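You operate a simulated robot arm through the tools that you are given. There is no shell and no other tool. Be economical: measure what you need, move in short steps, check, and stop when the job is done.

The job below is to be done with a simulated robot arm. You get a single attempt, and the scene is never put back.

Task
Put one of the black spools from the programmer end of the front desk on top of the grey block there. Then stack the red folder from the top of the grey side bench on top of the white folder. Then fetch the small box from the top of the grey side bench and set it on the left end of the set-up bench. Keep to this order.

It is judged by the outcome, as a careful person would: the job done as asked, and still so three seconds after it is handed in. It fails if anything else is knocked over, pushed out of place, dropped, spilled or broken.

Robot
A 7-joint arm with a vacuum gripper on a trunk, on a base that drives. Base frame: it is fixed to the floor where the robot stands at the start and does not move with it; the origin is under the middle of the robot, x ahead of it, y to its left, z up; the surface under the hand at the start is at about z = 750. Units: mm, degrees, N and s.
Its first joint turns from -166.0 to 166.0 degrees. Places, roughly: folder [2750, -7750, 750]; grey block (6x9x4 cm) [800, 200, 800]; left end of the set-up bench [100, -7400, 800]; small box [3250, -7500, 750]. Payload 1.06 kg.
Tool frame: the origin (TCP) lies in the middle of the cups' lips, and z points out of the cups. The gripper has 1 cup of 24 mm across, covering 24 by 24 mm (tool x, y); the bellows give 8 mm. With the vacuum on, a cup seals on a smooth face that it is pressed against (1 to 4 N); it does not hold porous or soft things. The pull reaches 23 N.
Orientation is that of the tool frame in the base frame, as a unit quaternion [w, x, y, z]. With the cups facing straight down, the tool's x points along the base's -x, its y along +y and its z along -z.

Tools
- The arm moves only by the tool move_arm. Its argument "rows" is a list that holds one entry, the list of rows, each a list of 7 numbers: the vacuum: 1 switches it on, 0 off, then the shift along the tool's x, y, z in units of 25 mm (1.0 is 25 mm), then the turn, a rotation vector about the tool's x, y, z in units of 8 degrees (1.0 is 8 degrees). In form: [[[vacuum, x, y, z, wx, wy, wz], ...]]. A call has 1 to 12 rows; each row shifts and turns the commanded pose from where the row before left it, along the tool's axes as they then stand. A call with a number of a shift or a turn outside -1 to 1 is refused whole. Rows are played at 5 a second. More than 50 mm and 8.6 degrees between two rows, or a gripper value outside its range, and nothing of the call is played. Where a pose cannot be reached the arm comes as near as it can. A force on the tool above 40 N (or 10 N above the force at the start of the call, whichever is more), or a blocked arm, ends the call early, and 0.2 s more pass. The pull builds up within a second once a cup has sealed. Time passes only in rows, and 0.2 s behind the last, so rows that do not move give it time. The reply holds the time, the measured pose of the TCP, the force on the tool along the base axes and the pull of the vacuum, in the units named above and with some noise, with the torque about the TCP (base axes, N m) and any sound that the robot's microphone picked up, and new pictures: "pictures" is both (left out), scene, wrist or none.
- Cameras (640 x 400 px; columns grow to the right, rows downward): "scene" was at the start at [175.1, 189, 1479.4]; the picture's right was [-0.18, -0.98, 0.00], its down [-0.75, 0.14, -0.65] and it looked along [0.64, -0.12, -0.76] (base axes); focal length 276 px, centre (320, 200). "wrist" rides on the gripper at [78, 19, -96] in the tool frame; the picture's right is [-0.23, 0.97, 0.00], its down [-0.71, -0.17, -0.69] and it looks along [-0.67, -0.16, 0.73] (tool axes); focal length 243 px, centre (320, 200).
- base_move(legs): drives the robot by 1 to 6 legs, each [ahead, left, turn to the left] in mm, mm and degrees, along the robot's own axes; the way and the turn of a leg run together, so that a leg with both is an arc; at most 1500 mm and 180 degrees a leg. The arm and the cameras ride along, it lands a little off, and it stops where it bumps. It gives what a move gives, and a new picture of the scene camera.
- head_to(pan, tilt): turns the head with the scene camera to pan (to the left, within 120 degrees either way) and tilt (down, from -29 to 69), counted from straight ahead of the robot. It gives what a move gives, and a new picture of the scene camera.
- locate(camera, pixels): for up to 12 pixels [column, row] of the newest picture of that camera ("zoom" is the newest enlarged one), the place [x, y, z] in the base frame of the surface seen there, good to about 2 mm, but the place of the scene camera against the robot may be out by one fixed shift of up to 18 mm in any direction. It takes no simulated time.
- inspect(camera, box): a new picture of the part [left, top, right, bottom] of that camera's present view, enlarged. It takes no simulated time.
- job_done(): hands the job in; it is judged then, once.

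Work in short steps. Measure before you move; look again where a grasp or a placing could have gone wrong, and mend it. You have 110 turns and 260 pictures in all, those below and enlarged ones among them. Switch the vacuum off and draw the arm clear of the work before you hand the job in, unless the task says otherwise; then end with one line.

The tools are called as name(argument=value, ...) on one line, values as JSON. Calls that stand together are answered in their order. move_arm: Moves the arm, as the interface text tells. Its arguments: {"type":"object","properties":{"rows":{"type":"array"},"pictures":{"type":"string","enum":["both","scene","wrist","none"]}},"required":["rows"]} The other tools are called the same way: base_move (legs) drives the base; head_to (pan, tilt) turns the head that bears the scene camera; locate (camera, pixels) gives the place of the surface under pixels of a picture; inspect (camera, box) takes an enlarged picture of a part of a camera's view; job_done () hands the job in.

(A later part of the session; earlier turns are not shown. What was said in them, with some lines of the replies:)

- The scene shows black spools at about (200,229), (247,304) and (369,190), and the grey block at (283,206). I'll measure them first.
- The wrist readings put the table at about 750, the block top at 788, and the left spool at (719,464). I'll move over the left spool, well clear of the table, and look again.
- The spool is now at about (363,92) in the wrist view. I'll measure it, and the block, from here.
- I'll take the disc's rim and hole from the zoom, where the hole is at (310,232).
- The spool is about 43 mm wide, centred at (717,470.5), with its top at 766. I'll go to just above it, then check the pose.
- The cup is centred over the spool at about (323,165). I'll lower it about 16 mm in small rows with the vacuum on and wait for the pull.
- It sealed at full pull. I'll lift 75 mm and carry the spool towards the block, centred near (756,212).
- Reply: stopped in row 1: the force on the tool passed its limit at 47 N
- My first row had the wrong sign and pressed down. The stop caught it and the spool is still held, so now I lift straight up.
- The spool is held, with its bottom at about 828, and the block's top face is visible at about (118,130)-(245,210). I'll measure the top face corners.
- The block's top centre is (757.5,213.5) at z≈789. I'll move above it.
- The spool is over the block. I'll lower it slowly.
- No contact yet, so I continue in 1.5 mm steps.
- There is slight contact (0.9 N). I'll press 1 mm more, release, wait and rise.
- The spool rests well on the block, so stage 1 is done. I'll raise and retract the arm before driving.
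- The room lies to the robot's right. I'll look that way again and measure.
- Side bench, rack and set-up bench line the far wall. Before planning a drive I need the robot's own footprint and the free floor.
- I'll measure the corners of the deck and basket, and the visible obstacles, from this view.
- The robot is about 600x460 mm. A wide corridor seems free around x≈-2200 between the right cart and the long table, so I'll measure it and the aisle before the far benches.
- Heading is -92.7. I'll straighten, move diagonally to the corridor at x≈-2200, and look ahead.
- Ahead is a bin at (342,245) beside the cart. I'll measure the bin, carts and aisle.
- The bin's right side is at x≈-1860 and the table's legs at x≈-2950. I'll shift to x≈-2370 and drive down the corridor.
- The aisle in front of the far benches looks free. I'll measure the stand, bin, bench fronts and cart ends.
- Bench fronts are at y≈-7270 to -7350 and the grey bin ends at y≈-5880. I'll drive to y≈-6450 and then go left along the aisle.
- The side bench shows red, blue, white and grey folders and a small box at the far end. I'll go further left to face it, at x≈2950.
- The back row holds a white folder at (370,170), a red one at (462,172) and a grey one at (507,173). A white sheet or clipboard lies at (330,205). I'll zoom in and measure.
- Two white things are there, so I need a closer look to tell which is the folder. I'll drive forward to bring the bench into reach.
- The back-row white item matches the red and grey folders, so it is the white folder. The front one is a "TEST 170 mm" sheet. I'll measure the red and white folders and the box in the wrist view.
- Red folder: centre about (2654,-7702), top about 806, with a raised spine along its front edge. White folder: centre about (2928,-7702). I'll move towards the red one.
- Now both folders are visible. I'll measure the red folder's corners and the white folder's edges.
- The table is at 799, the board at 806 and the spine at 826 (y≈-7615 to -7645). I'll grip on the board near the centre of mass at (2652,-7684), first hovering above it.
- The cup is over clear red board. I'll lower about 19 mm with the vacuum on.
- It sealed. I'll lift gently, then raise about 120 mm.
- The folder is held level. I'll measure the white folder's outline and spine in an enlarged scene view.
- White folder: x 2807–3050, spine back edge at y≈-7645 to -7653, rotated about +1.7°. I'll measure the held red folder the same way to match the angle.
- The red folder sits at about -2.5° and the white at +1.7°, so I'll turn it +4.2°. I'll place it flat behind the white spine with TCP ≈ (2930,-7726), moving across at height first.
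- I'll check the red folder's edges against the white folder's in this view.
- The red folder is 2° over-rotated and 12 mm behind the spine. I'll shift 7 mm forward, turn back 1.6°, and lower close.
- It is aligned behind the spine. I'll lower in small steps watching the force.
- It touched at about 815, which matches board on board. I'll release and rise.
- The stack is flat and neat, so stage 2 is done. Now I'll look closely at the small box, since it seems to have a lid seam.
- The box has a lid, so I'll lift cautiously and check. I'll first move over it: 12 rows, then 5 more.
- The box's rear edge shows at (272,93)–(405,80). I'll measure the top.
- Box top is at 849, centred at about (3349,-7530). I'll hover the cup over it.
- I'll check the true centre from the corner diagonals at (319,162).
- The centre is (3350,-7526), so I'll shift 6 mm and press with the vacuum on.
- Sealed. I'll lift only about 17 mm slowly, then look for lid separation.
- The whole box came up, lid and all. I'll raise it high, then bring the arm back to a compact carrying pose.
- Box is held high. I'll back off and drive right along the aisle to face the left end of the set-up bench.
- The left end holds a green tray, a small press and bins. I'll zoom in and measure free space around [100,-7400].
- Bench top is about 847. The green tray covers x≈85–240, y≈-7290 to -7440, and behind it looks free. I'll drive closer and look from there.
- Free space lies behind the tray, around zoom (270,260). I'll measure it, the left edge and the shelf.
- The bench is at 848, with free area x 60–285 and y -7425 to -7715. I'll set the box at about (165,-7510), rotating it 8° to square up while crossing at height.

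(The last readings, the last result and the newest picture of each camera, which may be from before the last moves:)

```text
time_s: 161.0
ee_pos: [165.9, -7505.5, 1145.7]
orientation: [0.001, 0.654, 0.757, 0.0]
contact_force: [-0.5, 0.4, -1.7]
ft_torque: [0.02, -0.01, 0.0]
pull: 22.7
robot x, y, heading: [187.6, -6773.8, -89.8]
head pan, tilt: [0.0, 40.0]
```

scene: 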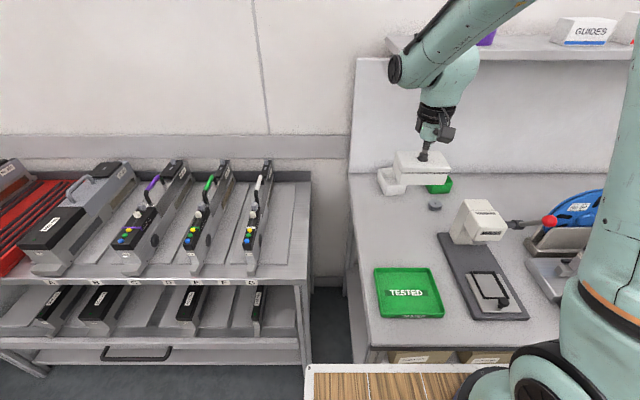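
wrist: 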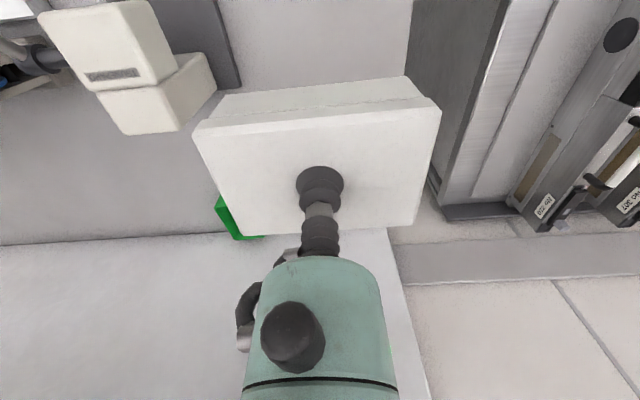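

The box is above the free spot. I'll lower to about 15 mm above the bench and check.

move_arm(rows=[[[1, 0, 0, 0.6, 0, 0, 0], [1, 0, 0, 1, 0, 0, 0], [1, 0, 0, 1, 0, 0, 0], [1, 0, 0, 1, 0, 0, 0], [1, 0, 0, 1, 0, 0, 0], [1, 0, 0, 1, 0, 0, 0], [1, 0, 0, 1, 0, 0, 0], [1, 0, 0, 1, 0, 0, 0], [1, 0, 0, 1, 0, 0, 0], [1, 0, 0, 0.6, 0, 0, 0], [1, 0, 0, 0, 0, 0, 0]]])

inspect(camera="scene", box=[340, 150, 500, 330])

```text
time_s: 163.4
ee_pos: [166.2, -7505.8, 914.9]
orientation: [0.001, 0.654, 0.757, 0.0]
contact_force: [-0.8, 0.0, -1.9]
ft_torque: [0.0, 0.01, -0.01]
pull: 23.0
robot x, y, heading: [189.4, -6773.0, -89.8]
head pan, tilt: [0.0, 40.0]
```

scene: 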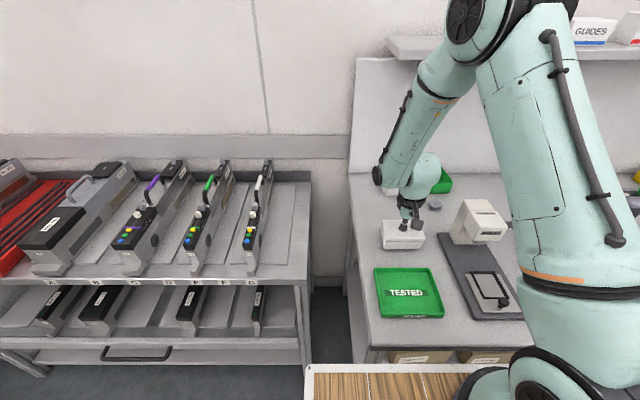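
wrist: 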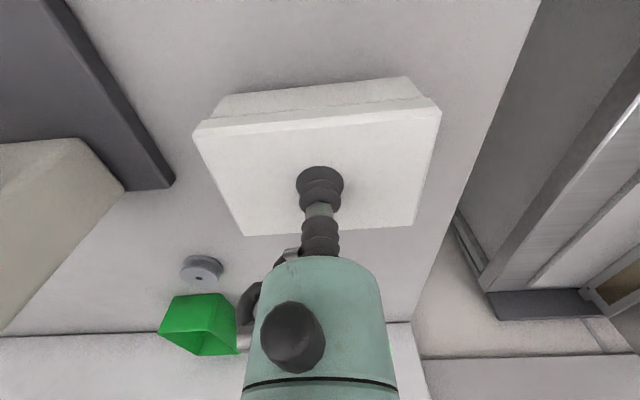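

```text
2.22 times, centred on (420, 240) of scene
```

zoom: 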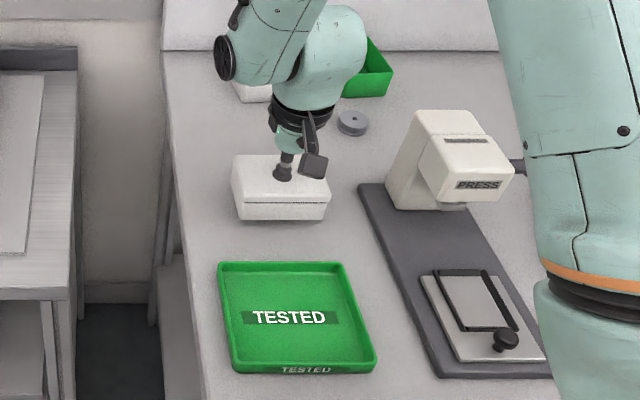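

The area under the box is clear of the tray, press and bins. I'll lower the last part in small steps.

move_arm(rows=[[[1, 0, 0, 0.2, 0, 0, 0], [1, 0, 0, 0.16, 0, 0, 0], [1, 0, 0, 0.1, 0, 0, 0], [1, 0, 0, 0.06, 0, 0, 0], [1, 0, 0, 0, 0, 0, 0]]], pictures="none")

```text
time_s: 164.6
ee_pos: [166.9, -7506.3, 902.7]
orientation: [0.001, 0.654, 0.757, 0.0]
contact_force: [-0.2, -0.1, -1.8]
ft_torque: [-0.02, -0.01, -0.02]
pull: 23.4
robot x, y, heading: [188.5, -6772.5, -89.9]
head pan, tilt: [0.0, 40.0]
```

move_arm(rows=[[[1, 0, 0, 0.06, 0, 0, 0], [1, 0, 0, 0.06, 0, 0, 0], [1, 0, 0, 0.05, 0, 0, 0], [1, 0, 0, 0, 0, 0, 0]]], pictures="none")

```text
time_s: 165.6
ee_pos: [166.1, -7506.1, 899.4]
orientation: [0.002, 0.654, 0.756, 0.0]
contact_force: [-0.9, -1.9, 10.7]
ft_torque: [0.02, 0.04, -0.05]
pull: 22.9
robot x, y, heading: [182.8, -6770.5, -89.8]
head pan, tilt: [0.0, 40.0]
```

Contact is made at 10.7 N. I'll ease up 1 mm, release, wait and rise.

move_arm(rows=[[[1, 0, 0, -0.05, 0, 0, 0], [0, 0, 0, 0, 0, 0, 0], [0, 0, 0, 0, 0, 0, 0], [0, 0, 0, 0, 0, 0, 0], [0, 0, 0, 0, 0, 0, 0], [0, 0, 0, -0.1, 0, 0, 0], [0, 0, 0, -0.4, 0, 0, 0], [0, 0, 0, -1, 0, 0, 0], [0, 0, 0, -1, 0, 0, 0], [0, 0, 0, -1, 0, 0, 0], [0, 0, 0, -1, 0, 0, 0], [0, 0, 0, -1, 0, 0, 0]]], pictures="none")

move_arm(rows=[[[0, 0, 0, -1, 0, 0, 0], [0, 0, 0, -1, 0, 0, 0], [0, 1, 0, -1, 0, 0, 0], [0, 1, 0, -1, 0, 0, 0], [0, 1, 0, 0, 0, 0, 0], [0, 1, 0, 0, 0, 0, 0], [0, 1, 0, 0, 0, 0, 0], [0, 1, 0, 0, 0, 0, 0], [0, 1, 0, 0, 0, 0, 0], [0, 1, 0, 0, 0, 0, 0]]])

inspect(camera="scene", box=[340, 150, 500, 330])

```text
time_s: 168.2
ee_pos: [165.0, -7506.5, 1037.7]
orientation: [0.001, 0.654, 0.757, 0.001]
contact_force: [-0.1, -0.6, 0.4]
ft_torque: [0.05, 0.0, 0.0]
pull: 0.1
robot x, y, heading: [187.8, -6772.7, -89.7]
head pan, tilt: [0.0, 40.0]
```

```text
time_s: 170.4
ee_pos: [139.5, -7308.6, 1137.2]
orientation: [0.001, 0.654, 0.756, 0.0]
contact_force: [0.2, -0.5, -0.5]
ft_torque: [-0.02, 0.01, 0.0]
pull: 0.1
robot x, y, heading: [188.5, -6769.6, -89.8]
head pan, tilt: [0.0, 40.0]
```

scene: 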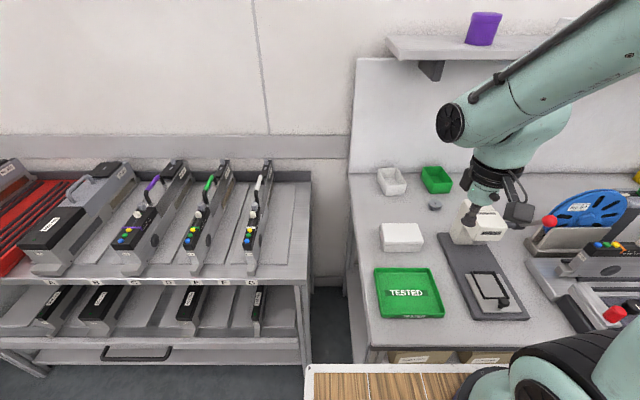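
wrist: 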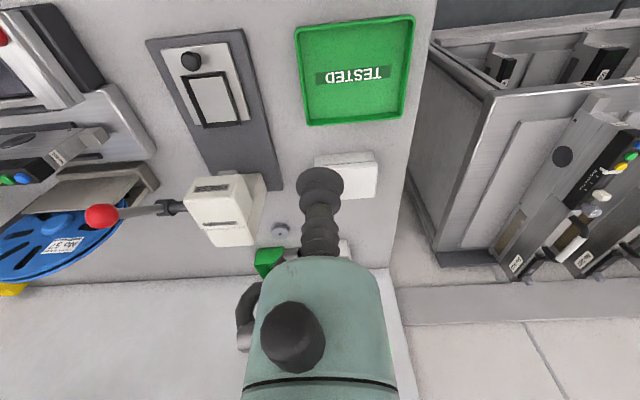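

```text
2.22 times, centred on (420, 240) of scene
```

zoom: 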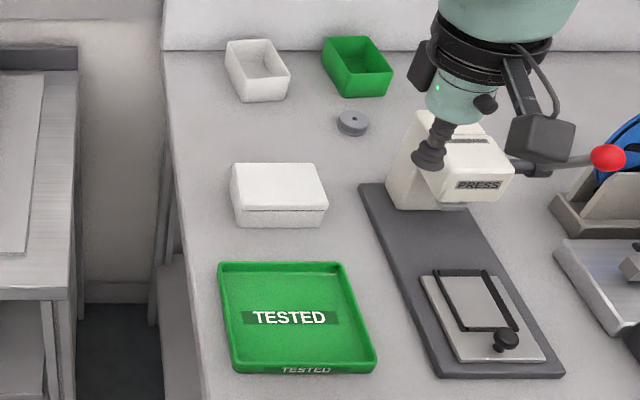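

The box stands free and square at the left end of the set-up bench. The vacuum is off, the arm is clear and nothing else was disturbed, so I'm handing the job in.

job_done()

```text
The job is handed in.
```

I did all three parts in order and handed the job in: a black spool is on the grey block, the red folder is on the white folder (flat, set back about 35 mm to clear its raised spine), and the small box is at the left end of the set-up bench.
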